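You operate a simulated robot arm through the tools that you are given. There is no shell and no other tool. Be economical: measure what you need, move in short steps, check, and stop when the job is done.

You are at the controls of a simulated robot arm. One attempt, no reset.

Task
Put two of the potato cakes from the fry bench top on the tandoor top. Put the gram flour box on the machine undershelf. Stack the jar labelled "tamarind" from the hot cupboard top on top of the jar labelled "mango pickle". Close the green tray. Shut the yellow tray. Put one of the masala packs from the dough bench top on the drainer ribs. The order is free. The green tray goes toward x -1.0, y +0.0, z +0.0 (a direction in the base frame), to its stop. The yellow tray goes toward x -1.0, y +0.0, z +0.0 (a direction in the base frame), to its stop.

It is judged by the outcome, as a careful person would: the job done as asked, and still so three seconds after it is handed in. It fails if anything else is knocked over, pushed out of place, dropped, spilled or broken.

Robot
A 7-joint arm with a vacuum gripper on a trunk, on a base that drives. Base frame: it is fixed to the floor where the robot stands at the start and does not move with it; the origin is under the middle of the robot, x ahead of it, y to its left, z up; the surface under the hand at the start is at about z = 900. Lengths are in mm, angles in degrees, forces in N, time in s.
With the tool pointing down near the work surface it reaches from about 140 to 640 mm from the robot's upright axis, wherever it stands. Its first joint turns from -115.0 to 115.0 degrees. Places, roughly: drainer ribs [2400, 800, 900]; garlic paste jar, mango pickle jar, tamarind jar [500, -2750, 1000]; gram flour box [2500, 250, 1000]; green tray [-800, -3400, 600]; machine undershelf [2600, -300, 200]; masala pack [-1250, 1500, 1000]; potato cake (6x6x3 cm) [800, 500, 900]; tandoor top (55x15 cm) [-920, -1260, 920]; yellow tray [-800, -3900, 600]. Payload 2.55 kg.
Tool frame: the origin (TCP) lies in the middle of the cups' lips, and z points out of the cups. The gripper has 1 cup of 44 mm across, covering 44 by 44 mm (tool x, y); the bellows give 20 mm. With the vacuum on, a cup seals on a smooth face that it is pressed against (1 to 4 N); it does not hold porous or soft things. The pull reaches 55 N.
Orientation is that of the tool frame in the base frame, as a unit quaternion [x, y, z, w]. With the cups facing straight down, the tool's x points along the base's -x, its y along +y and its z along -z.

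Tools
- The arm moves only by the tool play_rows. Its argument "increments" is a list of rows, each a list of 7 numbers: the shift along the tool's x, y, z in mm, then the turn, a rotation vector about the tool's x, y, z in degrees, then the vacuum: 1 switches it on, 0 off. In form: [[dx, dy, dz, ax, ay, az, suction], ...]. A call has 1 to 10 rows; each row is the pose to reach, as a shift and turn from the pose commanded when the call began, along the tool's axes at that moment. Each row takes 0.2 s and may step no farther than 50 mm and 8.6 degrees from the row before; otherwise, or with a gripper value out of range, the whole call is refused. Where a pose cannot be reached the arm comes as near as it can. A force on the tool above 40 N (or 10 N above the force at the start of the call, whichever is more), or a blocked arm, ends the call early, and 0.2 s more pass. The pull builds up within a second once a cup has sealed. Time passes only in rows, and 0.2 s behind the last, so rows that repeat a pose give it time. It gives the time, the measured TCP pose, the force on the tool (base axes) and the pull of the vacuum at its end, in the units of the frame above (readings bear some noise), with the torque about the TCP (base axes, N m) and any sound that the robot's microphone picked up.
- Cameras (640 x 400 px; columns grow to the right, rows downward): "scene" is now at [10.2, 176.6, 1753.2]; the picture's right is [0.02, -1.00, 0.00], its down [-0.84, -0.01, -0.55] and it looks along [0.55, 0.01, -0.84] (base axes); focal length 250 px, centre (320, 200). "wrist" rides on the gripper at [81, 6, -173] in the tool frame; the picture's right is [-0.08, 1.00, 0.00], its down [-0.89, -0.07, -0.45] and it looks along [-0.44, -0.04, 0.90] (tool axes); focal length 256 px, centre (320, 200). There is no depth. A picture from a camera that has moved, and an enlarged one, comes with that camera's place and axes in the base frame and with its lens.
- grab_frame(camera): a new picture of that camera. No time passes.
- lift_body(by): slides the trunk up (or, below 0, down) by that many mm; the arm and the scene camera ride with it, the base frame stays. It gives what a move gives, with no picture.
- base_move(legs): drives the robot by 1 to 6 legs, each [ahead, left, turn to the left] in mm, mm and degrees, along the robot's own axes; the way and the turn of a leg run together, so that a leg with both is an arc; at most 1500 mm and 180 degrees a leg. The arm and the cameras ride along, it lands a little off, and it stops where it bumps. It gives what a move gives.
- pan_tilt(pan, tilt): turns the head with the scene camera to pan (to the left, within 155 degrees either way) and tilt (down, from -29 to 69), counted from straight ahead of the robot. It gives what a move gives.
- zoom(camera, box): a new picture of the part [left, top, right, bottom] of that camera's present view, enlarged. No time passes.
- hand_in(): hands the job in; it is judged then, once.

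Go step by step. Nothing tells you exact positions but the pictures and the camera data: compare them with the known pose of the tool, close in by small moves and look again before you grip or let go. The budget is 186 turns and 164 pictures, counting those below and the enlarged ones. Unless the task says otherwise, let go and move clear before handing in, and close with one line.

The tools are called after "Emit:" by a JSON object that holds its "method" and its "body". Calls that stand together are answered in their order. play_rows: Moves the arm, as the interface text tells. Its arguments: {"type":"object","properties":{"increments":{"type":"array","items":{"type":"array","items":{"type":"number"}}}},"required":["increments"]} The other tools are called the same way: lift_body (by) slides the trunk up or down; base_move (legs) drives the base; pan_tilt (pan, tilt) turns the head that bears the scene camera; grab_frame (camera) takes a picture; zoom (camera, box) takes an enlarged picture of a part of a camera's view; hand_in () hands the job in.

At the start:

```text
time: 0.0
tool_pos: [385.6, 131.0, 1189.4]
tcp_rot: [-0.001, 1.0, 0.0, 0.0]
contact_force: [0.3, 0.4, -0.3]
moment: [0.0, 0.0, 0.01]
pull: 0.1
trunk travel left (down, up): [-860.0, 130.0]
robot x, y, heading: [0.3, -2.4, 0.0]
head pan, tilt: [1.0, 56.9]
```

scene: 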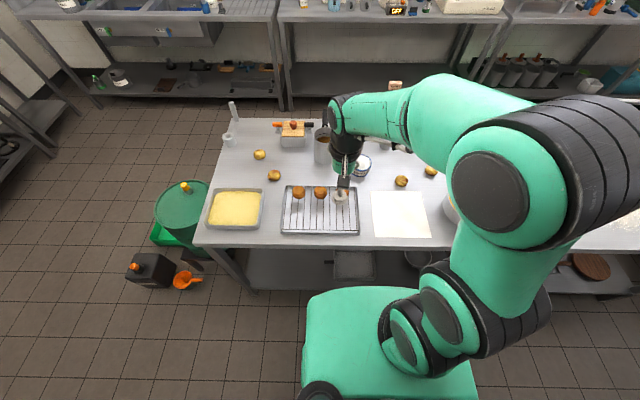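
wrist: 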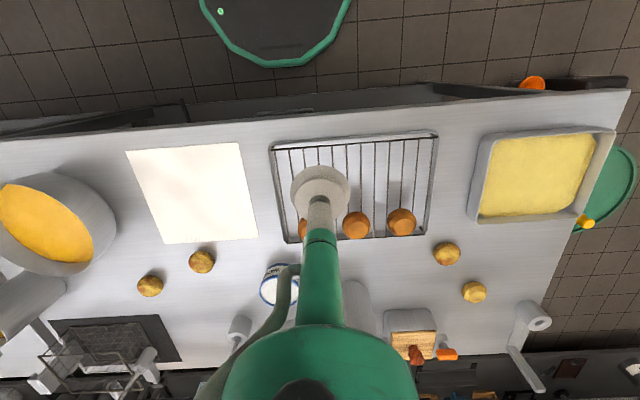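

I see the fry bench ahead with several small round items on it. I will zoom in to tell the potato cakes from the other things.

Emit:
{"method": "zoom", "body": {"camera": "scene", "box": [200, 90, 460, 250]}}

Emit:
{"method": "zoom", "body": {"camera": "wrist", "box": [380, 180, 620, 330]}}

```text
2.46 times, centred on (330, 170) of scene
camera zoom: at [10.2, 176.6, 1753.2], right [0.02, -1.0, 0.0], down [-0.84, -0.01, -0.55], along [0.55, 0.01, -0.84], focal length 617 px, centre (295, 274)
```

zoom: 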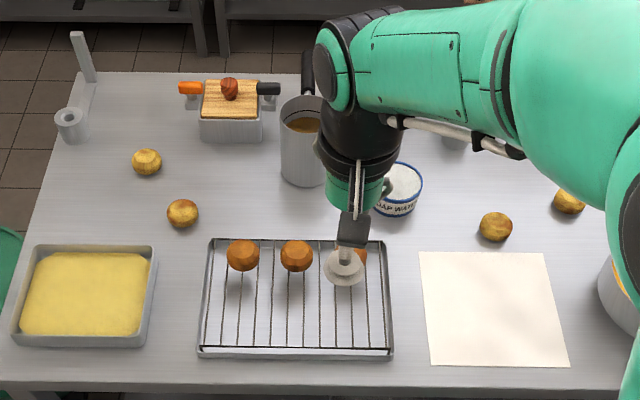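

```text
2.67 times, centred on (500, 255) of wrist
camera zoom: at [303.9, 138.7, 1362.8], right [0.08, 1.0, 0.0], down [0.89, -0.07, 0.45], along [0.44, -0.04, -0.9], focal length 683 px, centre (-160, 53)
```

zoom: 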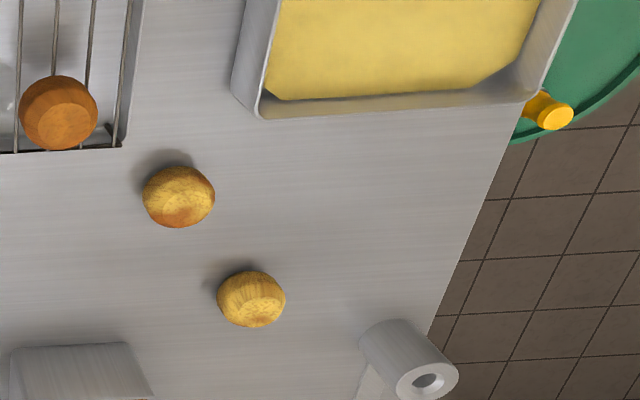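

Four yellow potato cakes lie loose on the bench: two on the left near (797,466) and (682,385), and two on the right. Before I drive, I'll look round to map the room.

Emit:
{"method": "pan_tilt", "body": {"pan": -60, "tilt": 30}}

Emit:
{"method": "grab_frame", "body": {"camera": "scene"}}

Emit:
{"method": "pan_tilt", "body": {"pan": -130, "tilt": 30}}

Emit:
{"method": "grab_frame", "body": {"camera": "scene"}}

Emit:
{"method": "pan_tilt", "body": {"pan": 130, "tilt": 30}}

Emit:
{"method": "grab_frame", "body": {"camera": "scene"}}

Emit:
{"method": "pan_tilt", "body": {"pan": 50, "tilt": 30}}

Emit:
{"method": "grab_frame", "body": {"camera": "scene"}}

Emit:
{"method": "pan_tilt", "body": {"pan": 0, "tilt": 30}}

Emit:
{"method": "grab_frame", "body": {"camera": "scene"}}

```text
time: 1.3
tool_pos: [385.2, 131.0, 1189.8]
tcp_rot: [0.001, 1.0, 0.0, 0.0]
contact_force: [0.3, 0.2, 0.5]
moment: [-0.02, 0.02, 0.0]
pull: 0.1
trunk travel left (down, up): [-860.0, 130.0]
robot x, y, heading: [0.1, -0.7, -0.3]
head pan, tilt: [-60.0, 30.0]
```

```text
159 pictures are left
camera scene: at [-14.6, 97.1, 1791.6], right [-0.87, -0.5, 0.0], down [-0.25, 0.43, -0.87], along [0.43, -0.75, -0.5], focal length 250 px, centre (320, 200)
```

scene: 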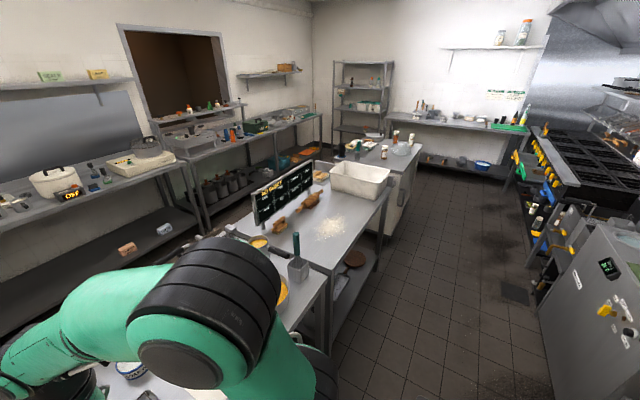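

```text
time: 2.7
tool_pos: [385.8, 131.0, 1190.2]
tcp_rot: [0.001, 1.0, 0.0, -0.001]
contact_force: [0.3, -1.0, -0.4]
moment: [-0.01, -0.05, -0.02]
pull: 0.0
trunk travel left (down, up): [-860.0, 130.0]
robot x, y, heading: [0.7, -2.4, -0.1]
head pan, tilt: [-130.0, 30.0]
```

```text
158 pictures are left
camera scene: at [-117.9, 106.0, 1791.6], right [-0.77, 0.64, 0.0], down [0.32, 0.38, -0.87], along [-0.56, -0.66, -0.5], focal length 250 px, centre (320, 200)
```

scene: 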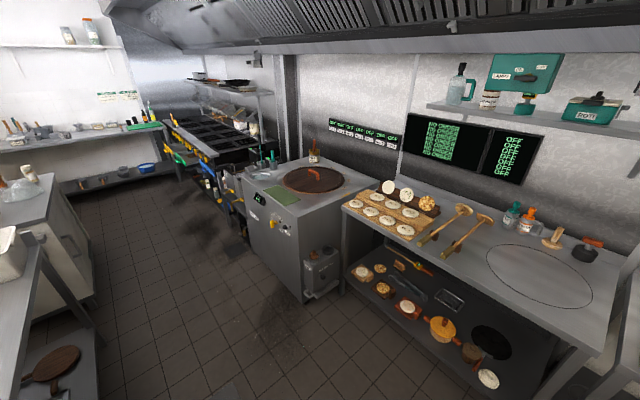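

```text
time: 6.3
tool_pos: [384.7, 131.1, 1190.0]
tcp_rot: [0.0, 1.0, 0.0, 0.0]
contact_force: [-1.0, 0.0, -1.1]
moment: [0.01, -0.01, 0.0]
pull: 0.1
trunk travel left (down, up): [-860.0, 130.0]
robot x, y, heading: [2.3, -2.5, 0.2]
head pan, tilt: [130.0, 30.0]
```

```text
157 pictures are left
camera scene: at [-118.0, 244.7, 1791.6], right [0.77, 0.64, 0.0], down [0.32, -0.38, -0.87], along [-0.56, 0.66, -0.5], focal length 250 px, centre (320, 200)
```

scene: 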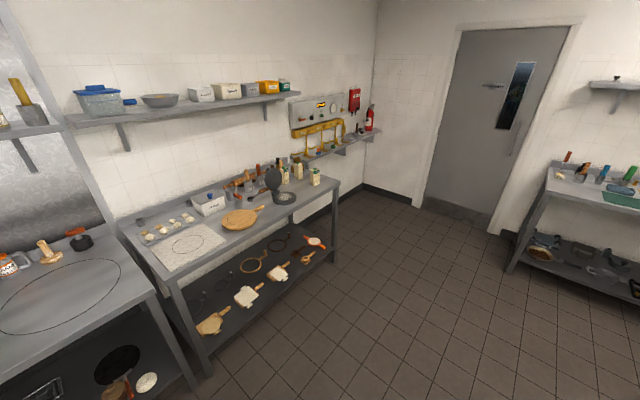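

```text
time: 7.9
tool_pos: [385.4, 131.4, 1188.7]
tcp_rot: [0.0, 1.0, 0.0, 0.0]
contact_force: [0.3, -0.2, -0.8]
moment: [0.0, 0.0, 0.0]
pull: 0.0
trunk travel left (down, up): [-860.0, 130.0]
robot x, y, heading: [0.1, -2.9, -0.0]
head pan, tilt: [50.0, 30.0]
```

```text
156 pictures are left
camera scene: at [-1.8, 244.7, 1791.6], right [0.77, -0.64, 0.0], down [-0.32, -0.38, -0.87], along [0.56, 0.66, -0.5], focal length 250 px, centre (320, 200)
```

scene: 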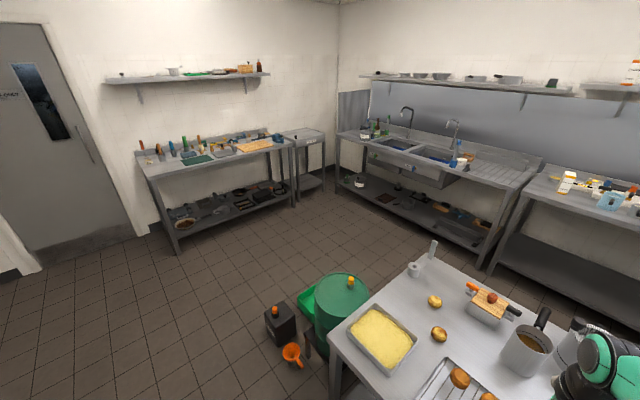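

```text
time: 9.1
tool_pos: [384.5, 130.5, 1190.3]
tcp_rot: [0.0, 1.0, 0.0, 0.0]
contact_force: [-0.3, 0.7, -0.2]
moment: [0.04, 0.02, 0.01]
pull: 0.2
trunk travel left (down, up): [-860.0, 130.0]
robot x, y, heading: [3.9, -0.7, 0.1]
head pan, tilt: [0.0, 30.0]
```

```text
155 pictures are left
camera scene: at [30.6, 175.5, 1791.6], right [0.0, -1.0, 0.0], down [-0.5, 0.0, -0.87], along [0.87, 0.0, -0.5], focal length 250 px, centre (320, 200)
```

scene: 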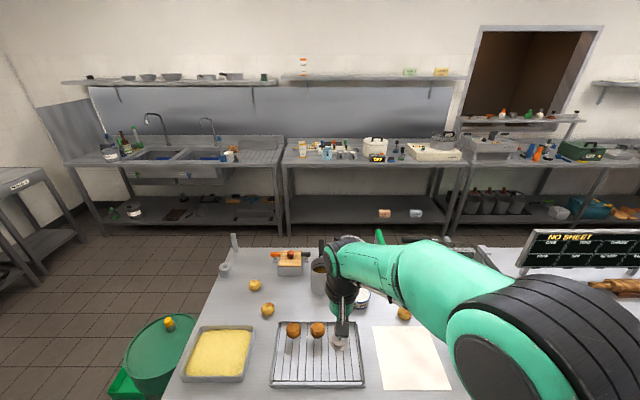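

I now have a rough map of the room. I'll look down to see how much clearance the base has from the bench edge.

Emit:
{"method": "pan_tilt", "body": {"pan": 0, "tilt": 69}}

Emit:
{"method": "grab_frame", "body": {"camera": "scene"}}

Emit:
{"method": "pan_tilt", "body": {"pan": -90, "tilt": 65}}

Emit:
{"method": "grab_frame", "body": {"camera": "scene"}}

Emit:
{"method": "pan_tilt", "body": {"pan": 90, "tilt": 65}}

Emit:
{"method": "grab_frame", "body": {"camera": "scene"}}

```text
time: 10.1
tool_pos: [385.6, 131.9, 1191.1]
tcp_rot: [0.001, 1.0, 0.001, -0.001]
contact_force: [-0.6, 0.1, -0.1]
moment: [0.04, 0.01, 0.03]
pull: 0.1
trunk travel left (down, up): [-860.0, 130.0]
robot x, y, heading: [1.6, -2.3, 0.1]
head pan, tilt: [0.0, 68.8]
```

```text
154 pictures are left
camera scene: at [-3.9, 175.4, 1740.2], right [0.0, -1.0, 0.0], down [-0.93, 0.0, -0.36], along [0.36, 0.0, -0.93], focal length 250 px, centre (320, 200)
```

scene: 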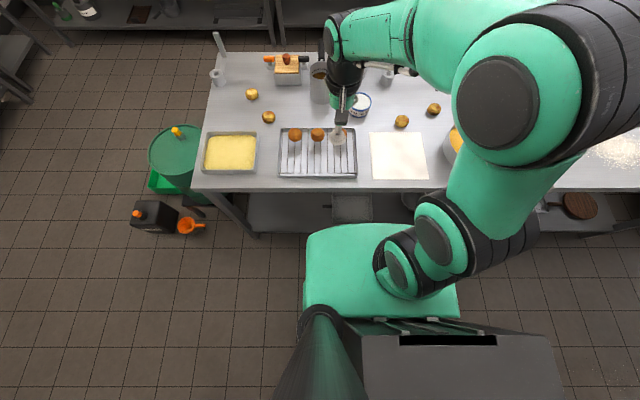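

```text
time: 11.8
tool_pos: [385.0, 131.3, 1189.5]
tcp_rot: [0.0, 1.0, 0.0, -0.001]
contact_force: [0.0, -0.5, 0.1]
moment: [-0.01, -0.01, 0.01]
pull: 0.0
trunk travel left (down, up): [-860.0, 130.0]
robot x, y, heading: [4.0, -1.3, 0.2]
head pan, tilt: [-90.0, 65.0]
```

```text
153 pictures are left
camera scene: at [-59.8, 114.7, 1744.0], right [-1.0, 0.0, 0.0], down [0.0, 0.91, -0.42], along [0.0, -0.42, -0.91], focal length 250 px, centre (320, 200)
```

scene: 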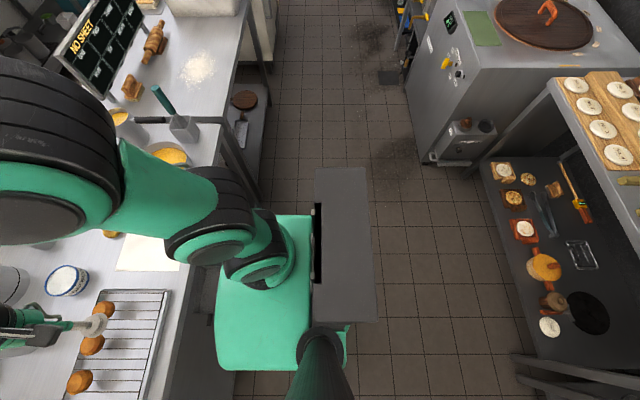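

```text
time: 14.4
tool_pos: [385.2, 130.7, 1190.2]
tcp_rot: [0.001, 1.0, 0.0, 0.001]
contact_force: [0.6, -0.2, 0.3]
moment: [0.01, -0.02, -0.02]
pull: 0.1
trunk travel left (down, up): [-860.0, 130.0]
robot x, y, heading: [-1.0, -1.4, -0.4]
head pan, tilt: [90.0, 65.0]
```

```text
152 pictures are left
camera scene: at [-59.8, 236.1, 1744.0], right [1.0, 0.0, 0.0], down [0.0, -0.91, -0.42], along [0.0, 0.42, -0.91], focal length 250 px, centre (320, 200)
```

scene: 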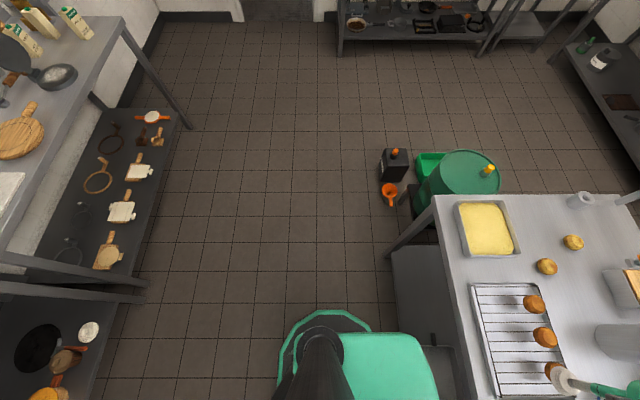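

The base looks close to the bench. I'll go for the cake near (661,-152) first, by sliding right and creeping ahead.

Emit:
{"method": "base_move", "body": {"legs": [[0, -150, 0], [60, 0, 0]]}}

Emit:
{"method": "pan_tilt", "body": {"pan": 0, "tilt": 60}}

Emit:
{"method": "grab_frame", "body": {"camera": "scene"}}

Emit:
{"method": "grab_frame", "body": {"camera": "wrist"}}

```text
time: 16.4
tool_pos: [446.0, -17.9, 1188.9]
tcp_rot: [-0.001, 1.0, 0.0, 0.0]
contact_force: [0.9, 0.4, 0.5]
moment: [0.01, 0.01, -0.02]
pull: 0.1
trunk travel left (down, up): [-860.0, 130.0]
robot x, y, heading: [62.9, -150.9, 0.4]
head pan, tilt: [90.0, 65.0]
```

```text
time: 18.0
tool_pos: [445.8, -18.5, 1191.8]
tcp_rot: [-0.001, 1.0, -0.001, 0.001]
contact_force: [-0.1, 0.2, 0.1]
moment: [-0.01, 0.02, -0.02]
pull: 0.0
trunk travel left (down, up): [-860.0, 130.0]
robot x, y, heading: [57.7, -145.1, -0.1]
head pan, tilt: [0.0, 60.0]
```

```text
151 pictures are left
camera scene: at [66.7, 26.3, 1749.5], right [0.0, -1.0, 0.0], down [-0.87, 0.0, -0.5], along [0.5, 0.0, -0.87], focal length 250 px, centre (320, 200)
```

scene: 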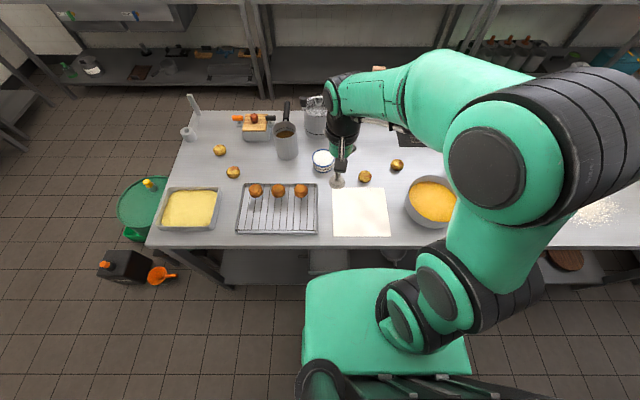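

```text
150 pictures are left
camera wrist: at [363.9, -9.9, 1362.8], right [0.08, 1.0, 0.0], down [0.89, -0.07, 0.45], along [0.44, -0.03, -0.9], focal length 256 px, centre (320, 200)
```

wrist: 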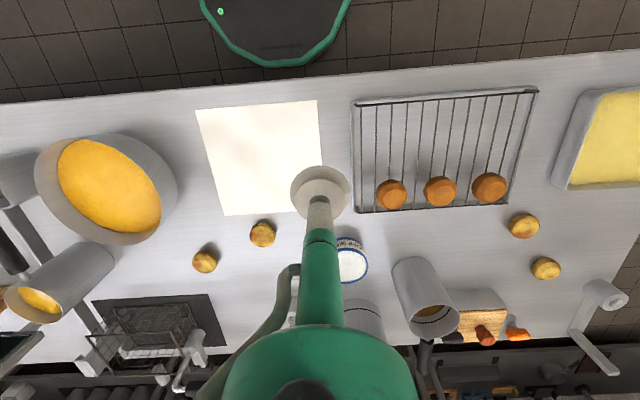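

The cake sits at about (643,-150), top at about 930. I'll move the tool over it at z≈1050 and check.

Emit:
{"method": "play_rows", "body": {"increments": [[-30, -20, 0, 0, 0, 0, 0], [-60, -40, 10, 0, 0, 0, 0], [-90, -60, 30, 0, 0, 0, 0], [-120, -80, 50, 0, 0, 0, 0], [-150, -100, 80, 0, 0, 0, 0], [-180, -120, 110, 0, 0, 0, 0], [-197, -132, 140, 0, 0, 0, 0], [-197, -132, 140, 0, 0, 0, 0]]}}

Emit:
{"method": "grab_frame", "body": {"camera": "wrist"}}

Emit:
{"method": "grab_frame", "body": {"camera": "scene"}}

```text
time: 19.8
tool_pos: [642.5, -150.2, 1049.6]
tcp_rot: [0.0, 1.0, 0.0, 0.0]
contact_force: [0.0, -0.4, 0.9]
moment: [0.03, -0.01, -0.01]
pull: 0.1
out of reach, approached as far as the arm can: row 1
trunk travel left (down, up): [-860.0, 130.0]
robot x, y, heading: [58.5, -147.4, 0.6]
head pan, tilt: [0.0, 60.0]
```

```text
149 pictures are left
camera wrist: at [560.8, -141.5, 1223.0], right [0.08, 1.0, 0.0], down [0.89, -0.07, 0.45], along [0.44, -0.03, -0.9], focal length 256 px, centre (320, 200)
```

wrist: 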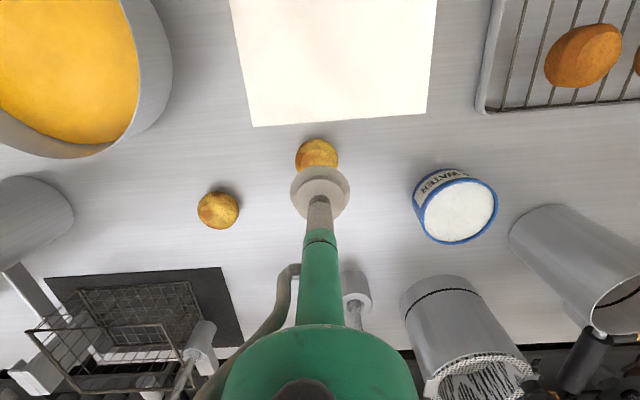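

```text
148 pictures are left
camera scene: at [66.0, 26.4, 1749.5], right [0.0, -1.0, 0.0], down [-0.87, 0.0, -0.5], along [0.5, 0.0, -0.87], focal length 250 px, centre (320, 200)
```

scene: 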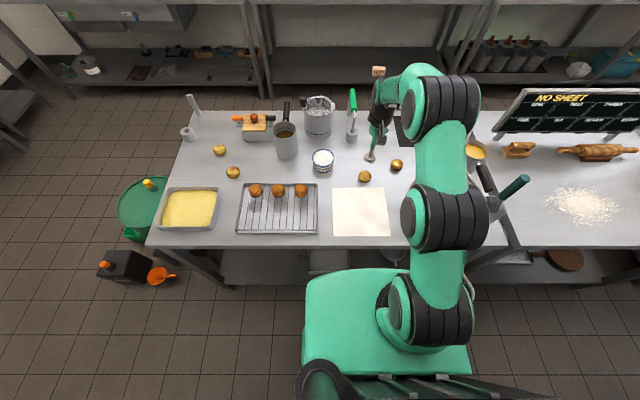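

The cup is nearly over the cake. I'll zoom to refine the position.

Emit:
{"method": "zoom", "body": {"camera": "wrist", "box": [270, 125, 370, 188]}}

Emit:
{"method": "zoom", "body": {"camera": "scene", "box": [320, 140, 420, 203]}}

```text
6.35 times, centred on (320, 156) of wrist
camera zoom: at [560.8, -141.5, 1223.0], right [0.08, 1.0, 0.0], down [0.89, -0.07, 0.45], along [0.44, -0.03, -0.9], focal length 1625 px, centre (320, 476)
```

zoom: 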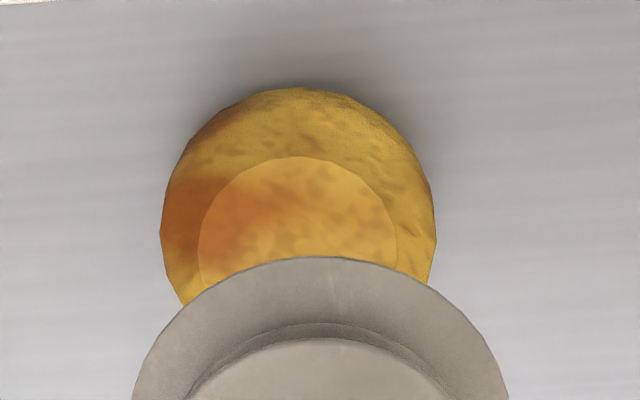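

```text
6.35 times, centred on (370, 172) of scene
camera zoom: at [66.0, 26.4, 1749.5], right [0.0, -1.0, 0.0], down [-0.87, 0.0, -0.5], along [0.5, 0.0, -0.87], focal length 1591 px, centre (2, 381)
```

zoom: 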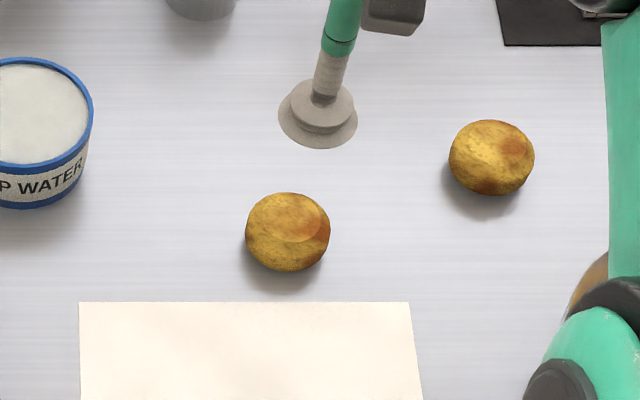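

The cake's flat top centre is at about (655,-153). I'll centre on it and go down close with the vacuum on.

Emit:
{"method": "play_rows", "body": {"increments": [[-12.5, -3, 20, 0, 0, 0, 0], [-12.5, -3, 60, 0, 0, 0, 0], [-12.5, -3, 95, 0, 0, 0, 1], [-12.5, -3, 110, 0, 0, 0, 1], [-12.5, -3, 115, 0, 0, 0, 1], [-12.5, -3, 118, 0, 0, 0, 1], [-12.5, -3, 120, 0, 0, 0, 1], [-12.5, -3, 120, 0, 0, 0, 1], [-12.5, -3, 120, 0, 0, 0, 1]]}}

Emit:
{"method": "zoom", "body": {"camera": "scene", "box": [320, 140, 420, 203]}}

```text
time: 21.8
tool_pos: [654.5, -152.9, 929.4]
tcp_rot: [-0.001, 1.0, 0.0, 0.001]
contact_force: [0.4, -0.1, 0.6]
moment: [-0.04, -0.15, 0.03]
pull: 55.0
trunk travel left (down, up): [-860.0, 130.0]
robot x, y, heading: [61.3, -148.9, -0.1]
head pan, tilt: [0.0, 60.0]
```

```text
6.35 times, centred on (370, 172) of scene
camera zoom: at [66.1, 26.3, 1749.5], right [0.0, -1.0, 0.0], down [-0.87, 0.0, -0.5], along [0.5, 0.0, -0.87], focal length 1591 px, centre (2, 381)
```

zoom: 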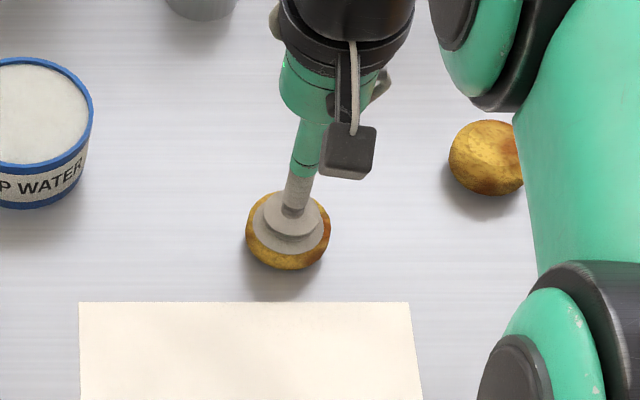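

The cake is held. I'll lift and retract to the travel pose.

Emit:
{"method": "play_rows", "body": {"increments": [[0, 0, -30, 0, 0, 0, 1], [0, 0, -70, 0, 0, 0, 1], [0, 0, -115, 0, 0, 0, 1], [30, 20, -140, 0, 0, 0, 1], [60, 40, -165, 0, 0, 0, 1], [90, 60, -190, 0, 0, 0, 1], [120, 80, -215, 0, 0, 0, 1], [155, 100, -240, 0, 0, 0, 1], [185, 120, -260, 0, 0, 0, 1], [209, 135, -260, 0, 0, 0, 1]]}}

Emit:
{"method": "base_move", "body": {"legs": [[-190, 0, 0]]}}

Emit:
{"method": "pan_tilt", "body": {"pan": -130, "tilt": 45}}

Emit:
{"method": "grab_frame", "body": {"camera": "scene"}}

```text
time: 24.0
tool_pos: [442.3, -17.4, 1190.3]
tcp_rot: [-0.001, 1.0, 0.001, 0.001]
contact_force: [-0.3, 0.0, -0.8]
moment: [-0.03, -0.14, 0.03]
pull: 55.1
trunk travel left (down, up): [-860.0, 130.0]
robot x, y, heading: [61.2, -150.6, 0.1]
head pan, tilt: [0.0, 60.0]
```

```text
time: 25.6
tool_pos: [256.7, -18.3, 1190.3]
tcp_rot: [-0.001, 1.0, 0.0, 0.0]
contact_force: [-0.8, 0.2, -0.7]
moment: [0.0, -0.12, 0.02]
pull: 55.2
trunk travel left (down, up): [-860.0, 130.0]
robot x, y, heading: [-129.8, -151.0, 0.0]
head pan, tilt: [0.0, 60.0]
```

```text
time: 27.7
tool_pos: [256.4, -18.9, 1190.9]
tcp_rot: [-0.001, 1.0, 0.0, 0.0]
contact_force: [-0.9, -0.5, -1.8]
moment: [-0.04, -0.07, 0.02]
pull: 54.7
trunk travel left (down, up): [-860.0, 130.0]
robot x, y, heading: [-129.7, -149.6, 0.1]
head pan, tilt: [-130.0, 45.0]
```

```text
144 pictures are left
camera scene: at [-241.0, -36.5, 1769.0], right [-0.77, 0.64, 0.0], down [0.45, 0.54, -0.71], along [-0.45, -0.54, -0.71], focal length 250 px, centre (320, 200)
```

scene: 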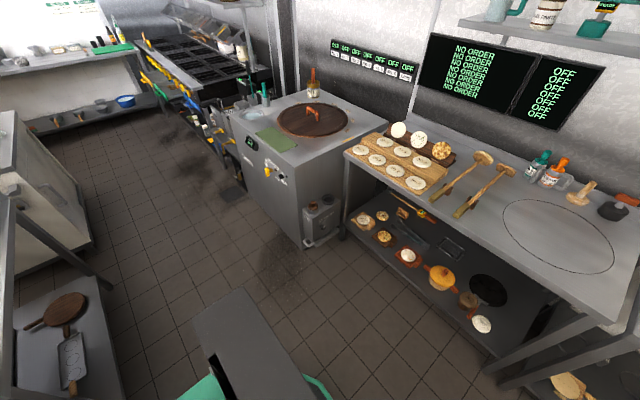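

The tandoor's front edge is near x=-850, and the strip in front of its lid has a green mat at y≈-1130 to -1415. I'll turn around, drive over there, and put the cake on bare steel near y=-1060.

Emit:
{"method": "base_move", "body": {"legs": [[0, 0, 180], [150, 0, 0], [0, 910, 0], [150, 0, 0]]}}

Emit:
{"method": "pan_tilt", "body": {"pan": 0, "tilt": 50}}

Emit:
{"method": "grab_frame", "body": {"camera": "scene"}}

Emit:
{"method": "grab_frame", "body": {"camera": "wrist"}}

```text
time: 41.8
tool_pos: [-804.3, -1195.4, 1190.1]
tcp_rot: [1.0, 0.003, 0.0, -0.001]
contact_force: [-0.7, 1.1, -0.3]
moment: [-0.01, 0.04, 0.01]
pull: 55.6
trunk travel left (down, up): [-860.0, 130.0]
robot x, y, heading: [-420.5, -1064.3, -179.8]
head pan, tilt: [-130.0, 45.0]
```

```text
time: 43.9
tool_pos: [-804.4, -1193.1, 1190.2]
tcp_rot: [1.0, 0.003, 0.0, 0.0]
contact_force: [0.4, -0.3, -0.1]
moment: [0.03, 0.03, -0.01]
pull: 54.8
trunk travel left (down, up): [-860.0, 130.0]
robot x, y, heading: [-421.1, -1065.3, -179.7]
head pan, tilt: [0.0, 50.0]
```

```text
143 pictures are left
camera scene: at [-435.6, -1240.4, 1762.1], right [0.0, 1.0, 0.0], down [0.77, 0.0, -0.64], along [-0.64, 0.0, -0.77], focal length 250 px, centre (320, 200)
```

scene: 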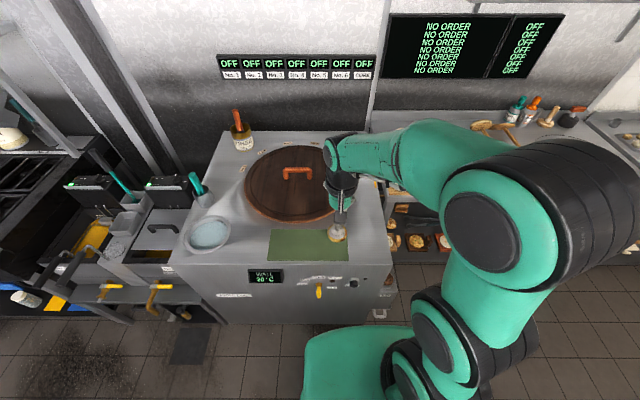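

```text
142 pictures are left
camera wrist: at [-724.6, -1199.9, 1362.7], right [-0.07, -1.0, 0.0], down [-0.89, 0.07, 0.45], along [-0.44, 0.03, -0.9], focal length 256 px, centre (320, 200)
```

wrist: 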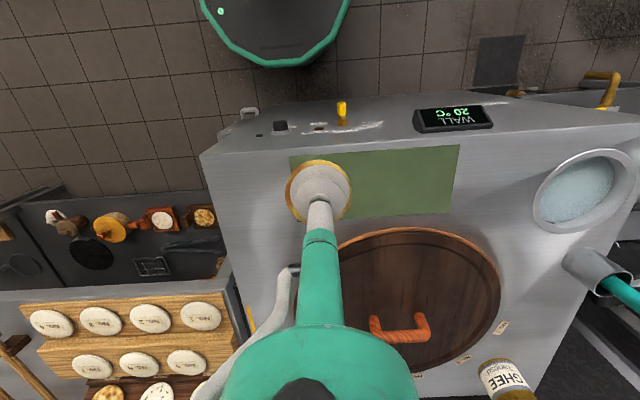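

I'm in position. I'll move the cake over (-920,-1057) at z≈1000, then check the height.

Emit:
{"method": "play_rows", "body": {"increments": [[-25, -30, 10, 0, 0, 0, 1], [-50, -60, 40, 0, 0, 0, 1], [-75, -90, 80, 0, 0, 0, 1], [-100, -115, 120, 0, 0, 0, 1], [-116, -137, 160, 0, 0, 0, 1], [-116, -137, 195, 0, 0, 0, 1], [-116, -137, 215, 0, 0, 0, 1], [-116, -137, 215, 0, 0, 0, 1]]}}

Emit:
{"method": "grab_frame", "body": {"camera": "wrist"}}

Emit:
{"method": "grab_frame", "body": {"camera": "scene"}}

```text
refused: row 3 steps farther than a row can; nothing moved
```

```text
141 pictures are left
camera wrist: at [-724.6, -1199.9, 1362.7], right [-0.07, -1.0, 0.0], down [-0.89, 0.07, 0.45], along [-0.44, 0.03, -0.9], focal length 256 px, centre (320, 200)
```

wrist: 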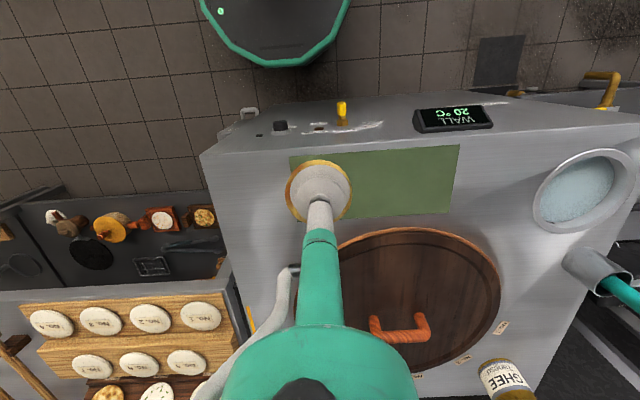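

```text
140 pictures are left
camera scene: at [-435.6, -1240.4, 1762.1], right [0.0, 1.0, 0.0], down [0.77, 0.0, -0.64], along [-0.64, 0.0, -0.77], focal length 250 px, centre (320, 200)
```

scene: 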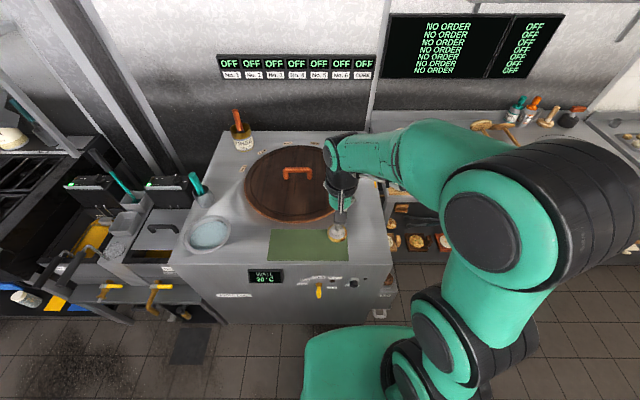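

A row was too long, so nothing moved. I'll send it again with smaller steps.

Emit:
{"method": "play_rows", "body": {"increments": [[-20, -24, 0, 0, 0, 0, 1], [-40, -48, 20, 0, 0, 0, 1], [-60, -72, 50, 0, 0, 0, 1], [-80, -96, 80, 0, 0, 0, 1], [-100, -118, 110, 0, 0, 0, 1], [-116, -137, 145, 0, 0, 0, 1], [-116, -137, 180, 0, 0, 0, 1], [-116, -137, 205, 0, 0, 0, 1], [-116, -137, 215, 0, 0, 0, 1], [-116, -137, 215, 0, 0, 0, 1]]}}

Emit:
{"method": "grab_frame", "body": {"camera": "scene"}}

Emit:
{"method": "grab_frame", "body": {"camera": "wrist"}}

```text
time: 46.1
tool_pos: [-922.1, -1057.0, 974.4]
tcp_rot: [1.0, 0.002, 0.0, 0.0]
contact_force: [0.5, -0.1, 0.3]
moment: [0.02, 0.09, -0.01]
pull: 54.2
trunk travel left (down, up): [-860.0, 130.0]
robot x, y, heading: [-418.2, -1062.7, -179.8]
head pan, tilt: [0.0, 50.0]
```

```text
139 pictures are left
camera scene: at [-435.6, -1240.4, 1762.1], right [-0.01, 1.0, 0.0], down [0.77, 0.0, -0.64], along [-0.64, 0.0, -0.77], focal length 250 px, centre (320, 200)
```

scene: 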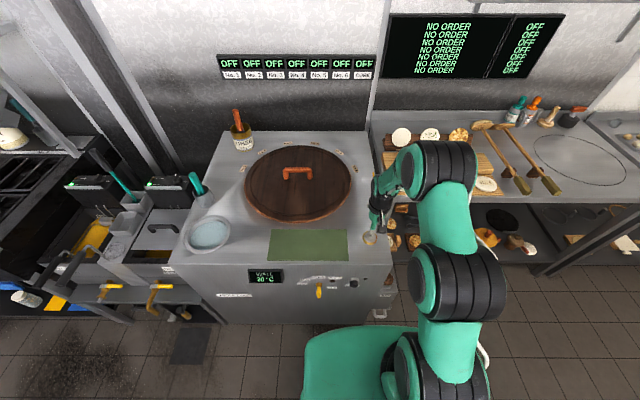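

```text
138 pictures are left
camera wrist: at [-841.5, -1062.8, 1146.7], right [-0.07, -1.0, 0.0], down [-0.89, 0.07, 0.45], along [-0.44, 0.03, -0.9], focal length 256 px, centre (320, 200)
```

wrist: 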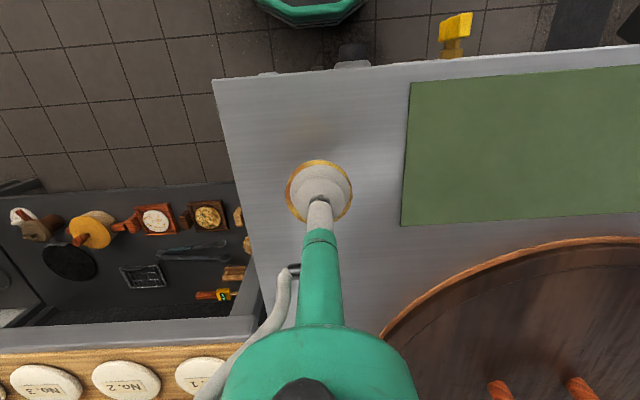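

The cake hangs over clear steel between the mat and the side edge. I'll lower it to touch.

Emit:
{"method": "play_rows", "body": {"increments": [[0, 0, 15, 0, 0, 0, 1], [0, 0, 20, 0, 0, 0, 1], [0, 0, 22, 0, 0, 0, 1], [0, 0, 24, 0, 0, 0, 1], [0, 0, 24, 0, 0, 0, 1]]}}

Emit:
{"method": "zoom", "body": {"camera": "scene", "box": [320, 200, 420, 263]}}

```text
time: 47.3
tool_pos: [-922.4, -1058.1, 949.7]
tcp_rot: [1.0, 0.003, 0.0, -0.001]
contact_force: [0.1, 0.0, -0.5]
moment: [0.01, 0.07, -0.03]
pull: 54.8
trunk travel left (down, up): [-860.0, 130.0]
robot x, y, heading: [-424.0, -1061.4, -179.9]
head pan, tilt: [0.0, 50.0]
```

```text
6.35 times, centred on (370, 232) of scene
camera zoom: at [-435.5, -1240.5, 1762.1], right [-0.01, 1.0, 0.0], down [0.77, 0.0, -0.64], along [-0.64, 0.0, -0.77], focal length 1591 px, centre (2, -0)
```

zoom: 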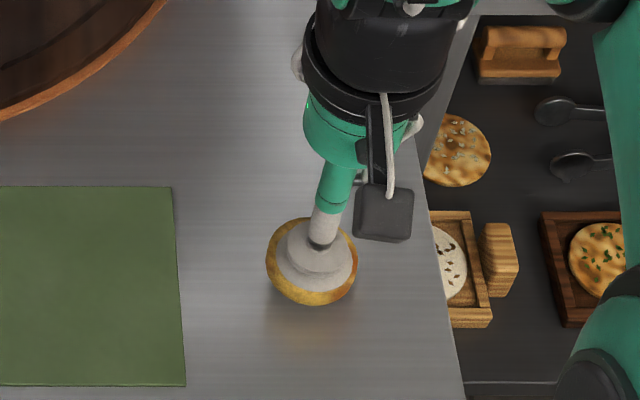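

There's no contact force yet, so I'll creep further down.

Emit:
{"method": "play_rows", "body": {"increments": [[0, 0, 2, 0, 0, 0, 1], [0, 0, 4, 0, 0, 0, 1], [0, 0, 4, 0, 0, 0, 1]]}}

Emit:
{"method": "play_rows", "body": {"increments": [[0, 0, 2, 0, 0, 0, 1], [0, 0, 4, 0, 0, 0, 1], [0, 0, 4, 0, 0, 0, 1]]}}

Emit:
{"method": "play_rows", "body": {"increments": [[0, 0, 2, 0, 0, 0, 1], [0, 0, 4, 0, 0, 0, 1], [0, 0, 4, 0, 0, 0, 1]]}}

```text
time: 48.1
tool_pos: [-920.2, -1057.2, 948.9]
tcp_rot: [1.0, 0.003, -0.003, 0.0]
contact_force: [2.0, -1.2, 16.1]
moment: [0.08, 0.2, 0.04]
pull: 55.0
trunk travel left (down, up): [-860.0, 130.0]
robot x, y, heading: [-416.9, -1059.9, -179.6]
head pan, tilt: [0.0, 50.0]
```

```text
time: 48.9
tool_pos: [-921.1, -1058.7, 945.3]
tcp_rot: [1.0, 0.003, -0.004, 0.0]
contact_force: [0.2, 0.6, 29.6]
moment: [0.1, 0.23, 0.02]
pull: 54.8
trunk travel left (down, up): [-860.0, 130.0]
robot x, y, heading: [-420.4, -1063.4, -179.7]
head pan, tilt: [0.0, 50.0]
```

```text
time: 49.7
tool_pos: [-920.6, -1057.7, 941.7]
tcp_rot: [1.0, 0.003, -0.003, 0.0]
contact_force: [-0.2, 1.3, 32.4]
moment: [0.13, 0.26, -0.01]
pull: 55.5
trunk travel left (down, up): [-860.0, 130.0]
robot x, y, heading: [-421.0, -1061.5, -179.6]
head pan, tilt: [0.0, 50.0]
```

The cake touched at z≈949, and I pressed further than needed. I'll back off, release and lift.

Emit:
{"method": "play_rows", "body": {"increments": [[0, 0, -5, 0, 0, 0, 1], [0, 0, -8, 0, 0, 0, 0], [0, 0, -8, 0, 0, 0, 0], [0, 0, -8, 0, 0, 0, 0], [0, 0, -8, 0, 0, 0, 0], [0, 0, -20, 0, 0, 0, 0], [0, 0, -60, 0, 0, 0, 0], [0, 0, -100, 0, 0, 0, 0]]}}

Emit:
{"method": "zoom", "body": {"camera": "scene", "box": [320, 200, 420, 263]}}

```text
time: 51.5
tool_pos: [-920.5, -1058.1, 1040.2]
tcp_rot: [1.0, 0.003, 0.0, 0.0]
contact_force: [-0.4, -0.4, -0.3]
moment: [-0.02, 0.03, -0.03]
pull: 0.1
trunk travel left (down, up): [-860.0, 130.0]
robot x, y, heading: [-420.9, -1069.2, -179.8]
head pan, tilt: [0.0, 50.0]
```

```text
6.35 times, centred on (370, 232) of scene
camera zoom: at [-435.0, -1240.4, 1762.0], right [-0.01, 1.0, 0.0], down [0.77, 0.0, -0.64], along [-0.64, 0.0, -0.77], focal length 1591 px, centre (2, -0)
```

zoom: 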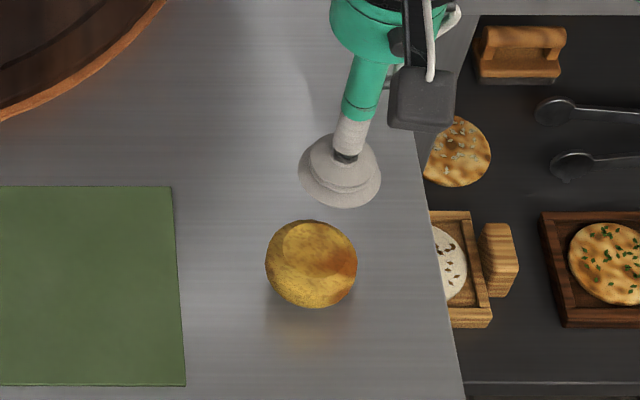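

The first cake is placed well. Now I'll return for the cake at (682,385).

Emit:
{"method": "play_rows", "body": {"increments": [[0, 0, -40, 0, 0, 0, 0], [20, 24, -65, 0, 0, 0, 0], [40, 48, -90, 0, 0, 0, 0], [60, 72, -115, 0, 0, 0, 0], [80, 96, -140, 0, 0, 0, 0], [100, 118, -150, 0, 0, 0, 0], [115, 136, -150, 0, 0, 0, 0]]}}

Emit:
{"method": "base_move", "body": {"legs": [[-220, 0, 0], [0, -1450, 0], [0, 0, 180], [260, 0, 0]]}}

Emit:
{"method": "grab_frame", "body": {"camera": "scene"}}

Emit:
{"method": "grab_frame", "body": {"camera": "wrist"}}

```text
time: 53.1
tool_pos: [-804.5, -1194.6, 1187.7]
tcp_rot: [1.0, 0.002, -0.001, 0.0]
contact_force: [0.4, 0.5, 0.2]
moment: [0.0, 0.05, 0.0]
pull: 0.0
trunk travel left (down, up): [-860.0, 130.0]
robot x, y, heading: [-419.4, -1060.2, -179.6]
head pan, tilt: [0.0, 50.0]
```

```text
time: 70.5
tool_pos: [426.6, 543.1, 1188.3]
tcp_rot: [-0.021, 1.0, 0.0, 0.001]
contact_force: [0.3, -0.7, -0.1]
moment: [0.04, 0.05, -0.01]
pull: 0.0
trunk travel left (down, up): [-860.0, 130.0]
robot x, y, heading: [43.6, 398.4, 2.2]
head pan, tilt: [0.0, 50.0]
```

```text
135 pictures are left
camera scene: at [56.2, 573.7, 1762.1], right [0.04, -1.0, 0.0], down [-0.77, -0.03, -0.64], along [0.64, 0.03, -0.77], focal length 250 px, centre (320, 200)
```

scene: 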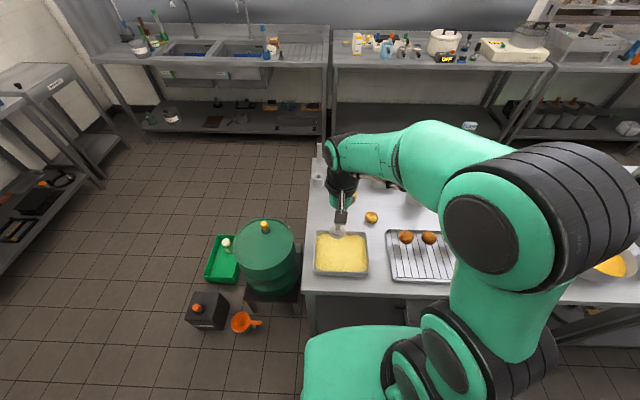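

```text
134 pictures are left
camera wrist: at [345.9, 547.2, 1361.0], right [0.04, 1.0, 0.0], down [0.89, -0.03, 0.45], along [0.44, -0.02, -0.9], focal length 256 px, centre (320, 200)
```

wrist: 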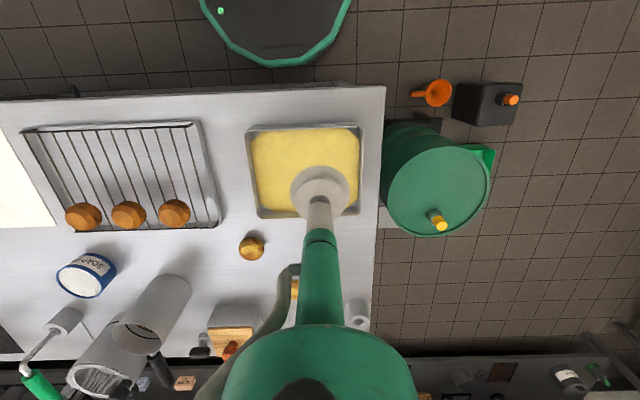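

The cake is at about (664,393). I'll creep 15 mm ahead and move the tool over it.

Emit:
{"method": "base_move", "body": {"legs": [[15, 0, 0]]}}

Emit:
{"method": "play_rows", "body": {"increments": [[-30, -22, 0, 0, 0, 0, 0], [-60, -44, 0, 0, 0, 0, 0], [-90, -66, 15, 0, 0, 0, 0], [-120, -88, 35, 0, 0, 0, 0], [-150, -111, 60, 0, 0, 0, 0], [-180, -133, 85, 0, 0, 0, 0], [-205, -152, 115, 0, 0, 0, 0], [-216, -160, 140, 0, 0, 0, 0], [-216, -160, 140, 0, 0, 0, 0]]}}

Emit:
{"method": "grab_frame", "body": {"camera": "scene"}}

Emit:
{"method": "zoom", "body": {"camera": "wrist", "box": [260, 110, 380, 185]}}

```text
time: 71.2
tool_pos: [440.5, 543.3, 1189.3]
tcp_rot: [-0.019, 1.0, 0.001, 0.001]
contact_force: [-0.1, -0.2, -0.1]
moment: [0.03, -0.05, 0.04]
pull: 0.1
trunk travel left (down, up): [-860.0, 130.0]
robot x, y, heading: [58.0, 400.0, 2.3]
head pan, tilt: [0.0, 50.0]
```

```text
time: 73.2
tool_pos: [662.9, 391.7, 1048.0]
tcp_rot: [-0.02, 1.0, 0.001, 0.001]
contact_force: [0.1, 1.7, -0.3]
moment: [0.0, 0.03, 0.02]
pull: 0.1
out of reach, approached as far as the arm can: row 2, 3
trunk travel left (down, up): [-860.0, 130.0]
robot x, y, heading: [58.5, 398.6, 2.3]
head pan, tilt: [0.0, 50.0]
```

```text
133 pictures are left
camera scene: at [69.9, 574.3, 1762.1], right [0.04, -1.0, 0.0], down [-0.77, -0.03, -0.64], along [0.64, 0.03, -0.77], focal length 250 px, centre (320, 200)
```

scene: 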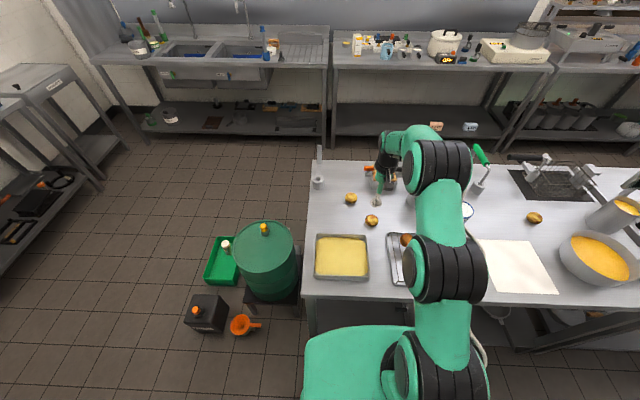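

```text
5.33 times, centred on (320, 148) of wrist
camera zoom: at [582.1, 396.4, 1220.3], right [0.04, 1.0, 0.0], down [0.89, -0.03, 0.45], along [0.45, -0.02, -0.89], focal length 1365 px, centre (320, 480)
```

zoom: 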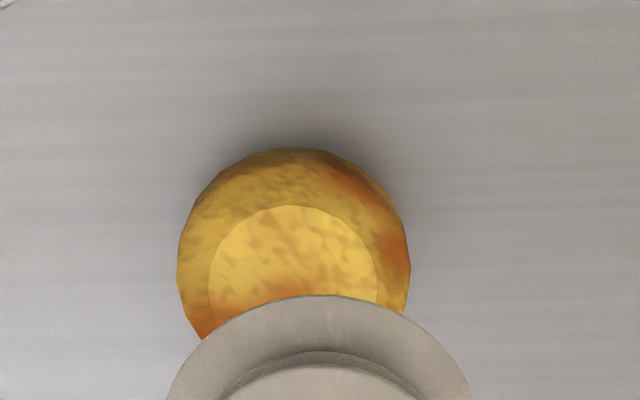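

From the same offset as last time, the cake's centre is near (675,387). I'll descend onto it.

Emit:
{"method": "play_rows", "body": {"increments": [[-12, -5.5, 20, 0, 0, 0, 0], [-12, -5.5, 60, 0, 0, 0, 0], [-12, -5.5, 95, 0, 0, 0, 1], [-12, -5.5, 110, 0, 0, 0, 1], [-12, -5.5, 114, 0, 0, 0, 1], [-12, -5.5, 117, 0, 0, 0, 1], [-12, -5.5, 119, 0, 0, 0, 1], [-12, -5.5, 119, 0, 0, 0, 1], [-12, -5.5, 119, 0, 0, 0, 1]]}}

Emit:
{"method": "zoom", "body": {"camera": "scene", "box": [320, 180, 420, 243]}}

```text
time: 75.2
tool_pos: [676.2, 387.4, 929.4]
tcp_rot: [-0.02, 1.0, 0.0, 0.0]
contact_force: [0.3, 0.4, 2.0]
moment: [-0.06, -0.03, 0.0]
pull: 55.1
trunk travel left (down, up): [-860.0, 130.0]
robot x, y, heading: [58.2, 399.9, 2.3]
head pan, tilt: [0.0, 50.0]
```

```text
6.35 times, centred on (370, 212) of scene
camera zoom: at [69.6, 574.3, 1762.1], right [0.04, -1.0, 0.0], down [-0.77, -0.03, -0.64], along [0.64, 0.03, -0.77], focal length 1591 px, centre (2, 127)
```

zoom: 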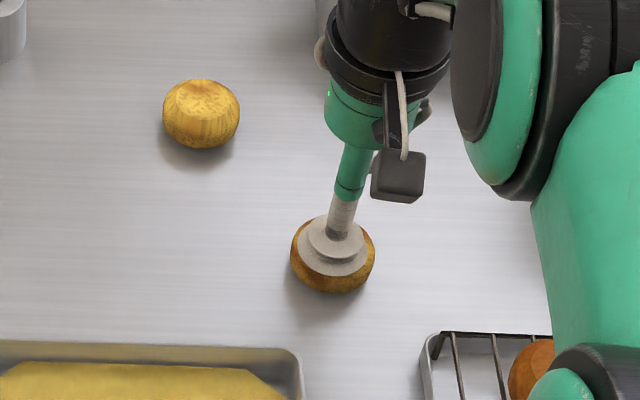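

The second cake is held. I'll lift, retract and drive to the tandoor.

Emit:
{"method": "play_rows", "body": {"increments": [[0, 0, -30, 0, 0, 0, 1], [0, 0, -70, 0, 0, 0, 1], [0, 0, -115, 0, 0, 0, 1], [30, 22, -140, 0, 0, 0, 1], [60, 44, -165, 0, 0, 0, 1], [92, 66, -190, 0, 0, 0, 1], [124, 90, -215, 0, 0, 0, 1], [156, 114, -240, 0, 0, 0, 1], [192, 140, -260, 0, 0, 0, 1], [228, 165, -260, 0, 0, 0, 1]]}}

Emit:
{"method": "base_move", "body": {"legs": [[-190, 0, 0], [0, 0, 177.7], [150, 0, 0], [0, 870, 0], [0, 870, 0], [130, 0, 0]]}}

Emit:
{"method": "grab_frame", "body": {"camera": "scene"}}

Emit:
{"method": "grab_frame", "body": {"camera": "wrist"}}

```text
time: 77.4
tool_pos: [439.3, 542.8, 1190.0]
tcp_rot: [-0.02, 1.0, 0.0, 0.001]
contact_force: [-0.4, 0.8, 0.0]
moment: [-0.03, -0.03, 0.0]
pull: 55.0
out of reach, approached as far as the arm can: row 3, 9
trunk travel left (down, up): [-860.0, 130.0]
robot x, y, heading: [61.7, 397.6, 2.2]
head pan, tilt: [0.0, 50.0]
```

```text
time: 96.5
tool_pos: [-810.4, -1463.8, 1189.8]
tcp_rot: [1.0, -0.004, 0.0, 0.0]
contact_force: [0.0, 0.0, -0.2]
moment: [0.0, 0.01, -0.05]
pull: 55.1
trunk travel left (down, up): [-860.0, 130.0]
robot x, y, heading: [-421.8, -1336.3, 179.5]
head pan, tilt: [0.0, 50.0]
```

```text
130 pictures are left
camera scene: at [-440.2, -1516.3, 1762.1], right [0.01, 1.0, 0.0], down [0.77, -0.01, -0.64], along [-0.64, 0.0, -0.77], focal length 250 px, centre (320, 200)
```

scene: 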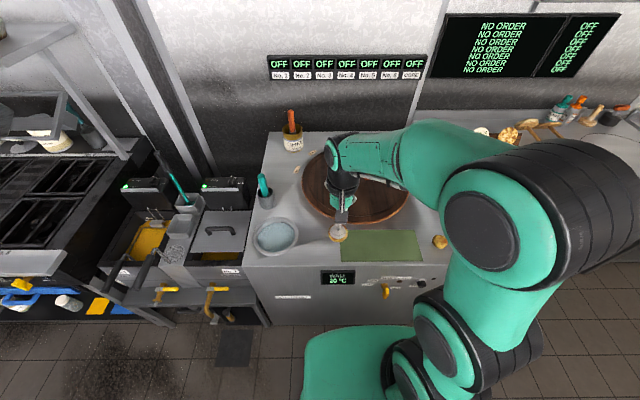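

```text
129 pictures are left
camera wrist: at [-730.2, -1470.2, 1362.1], right [-0.09, -1.0, 0.0], down [-0.89, 0.08, 0.45], along [-0.44, 0.04, -0.9], focal length 256 px, centre (320, 200)
```

wrist: 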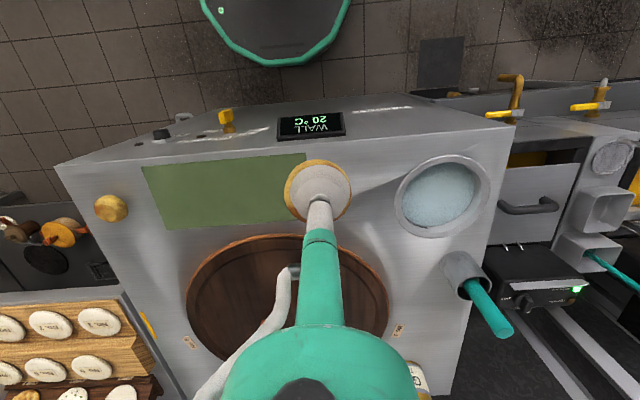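

The gap between the mat (ends at y≈-1435) and the dish (starts at y≈-1600) is clear. I'll move to (-922,-1483) and stop just above contact.

Emit:
{"method": "play_rows", "body": {"increments": [[-25, 4, 0, 0, 0, 0, 1], [-50, 8, 25, 0, 0, 0, 1], [-75, 12, 60, 0, 0, 0, 1], [-100, 16, 100, 0, 0, 0, 1], [-112, 19, 145, 0, 0, 0, 1], [-112, 19, 185, 0, 0, 0, 1], [-112, 19, 215, 0, 0, 0, 1], [-112, 19, 235, 0, 0, 0, 1], [-112, 19, 238, 0, 0, 0, 1], [-112, 19, 238, 0, 0, 0, 1]]}}

Emit:
{"method": "zoom", "body": {"camera": "scene", "box": [270, 190, 390, 265]}}

Emit:
{"method": "grab_frame", "body": {"camera": "wrist"}}

```text
time: 98.7
tool_pos: [-923.4, -1481.6, 951.8]
tcp_rot: [1.0, -0.004, 0.0, 0.0]
contact_force: [0.3, 0.4, -0.9]
moment: [0.04, 0.0, -0.02]
pull: 54.4
out of reach, approached as far as the arm can: row 1
trunk travel left (down, up): [-860.0, 130.0]
robot x, y, heading: [-423.7, -1339.3, 179.3]
head pan, tilt: [0.0, 50.0]
```

```text
5.33 times, centred on (330, 228) of scene
camera zoom: at [-440.1, -1516.5, 1762.1], right [0.01, 1.0, 0.0], down [0.77, -0.01, -0.64], along [-0.64, 0.0, -0.77], focal length 1336 px, centre (267, 53)
```

zoom: 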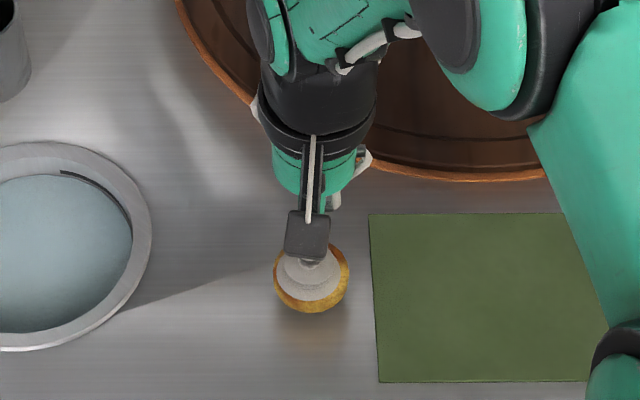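

```text
127 pictures are left
camera wrist: at [-842.6, -1488.2, 1124.0], right [-0.09, -1.0, 0.0], down [-0.89, 0.08, 0.45], along [-0.44, 0.04, -0.9], focal length 256 px, centre (320, 200)
```

wrist: 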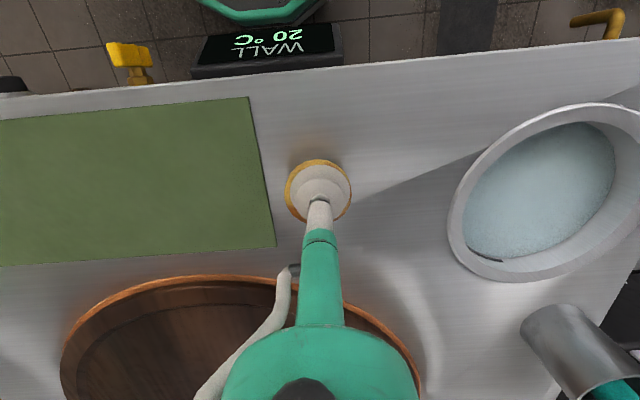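

The spot is clear, so I'll touch down 2.5 mm lower, release and rise.

Emit:
{"method": "play_rows", "body": {"increments": [[0, 0, 2.5, 0, 0, 0, 1], [0, 0, 2.5, 0, 0, 0, 0], [0, 0, 2.5, 0, 0, 0, 0], [0, 0, 2.5, 0, 0, 0, 0], [0, 0, 2.5, 0, 0, 0, 0], [0, 0, -10, 0, 0, 0, 0], [0, 0, -50, 0, 0, 0, 0], [0, 0, -100, 0, 0, 0, 0]]}}

Emit:
{"method": "zoom", "body": {"camera": "scene", "box": [270, 190, 470, 315]}}

```text
time: 100.5
tool_pos: [-921.8, -1480.7, 1051.4]
tcp_rot: [1.0, -0.004, 0.0, 0.0]
contact_force: [0.1, -0.6, -0.2]
moment: [-0.01, 0.05, -0.03]
pull: 0.0
trunk travel left (down, up): [-860.0, 130.0]
robot x, y, heading: [-421.5, -1337.1, 179.6]
head pan, tilt: [0.0, 50.0]
```

```text
3.20 times, centred on (370, 252) of scene
camera zoom: at [-438.9, -1516.0, 1762.1], right [0.01, 1.0, 0.0], down [0.77, -0.01, -0.64], along [-0.64, 0.0, -0.77], focal length 802 px, centre (160, 32)
```

zoom: 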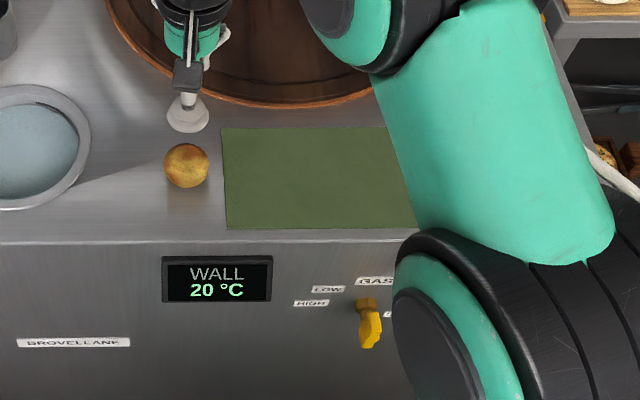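

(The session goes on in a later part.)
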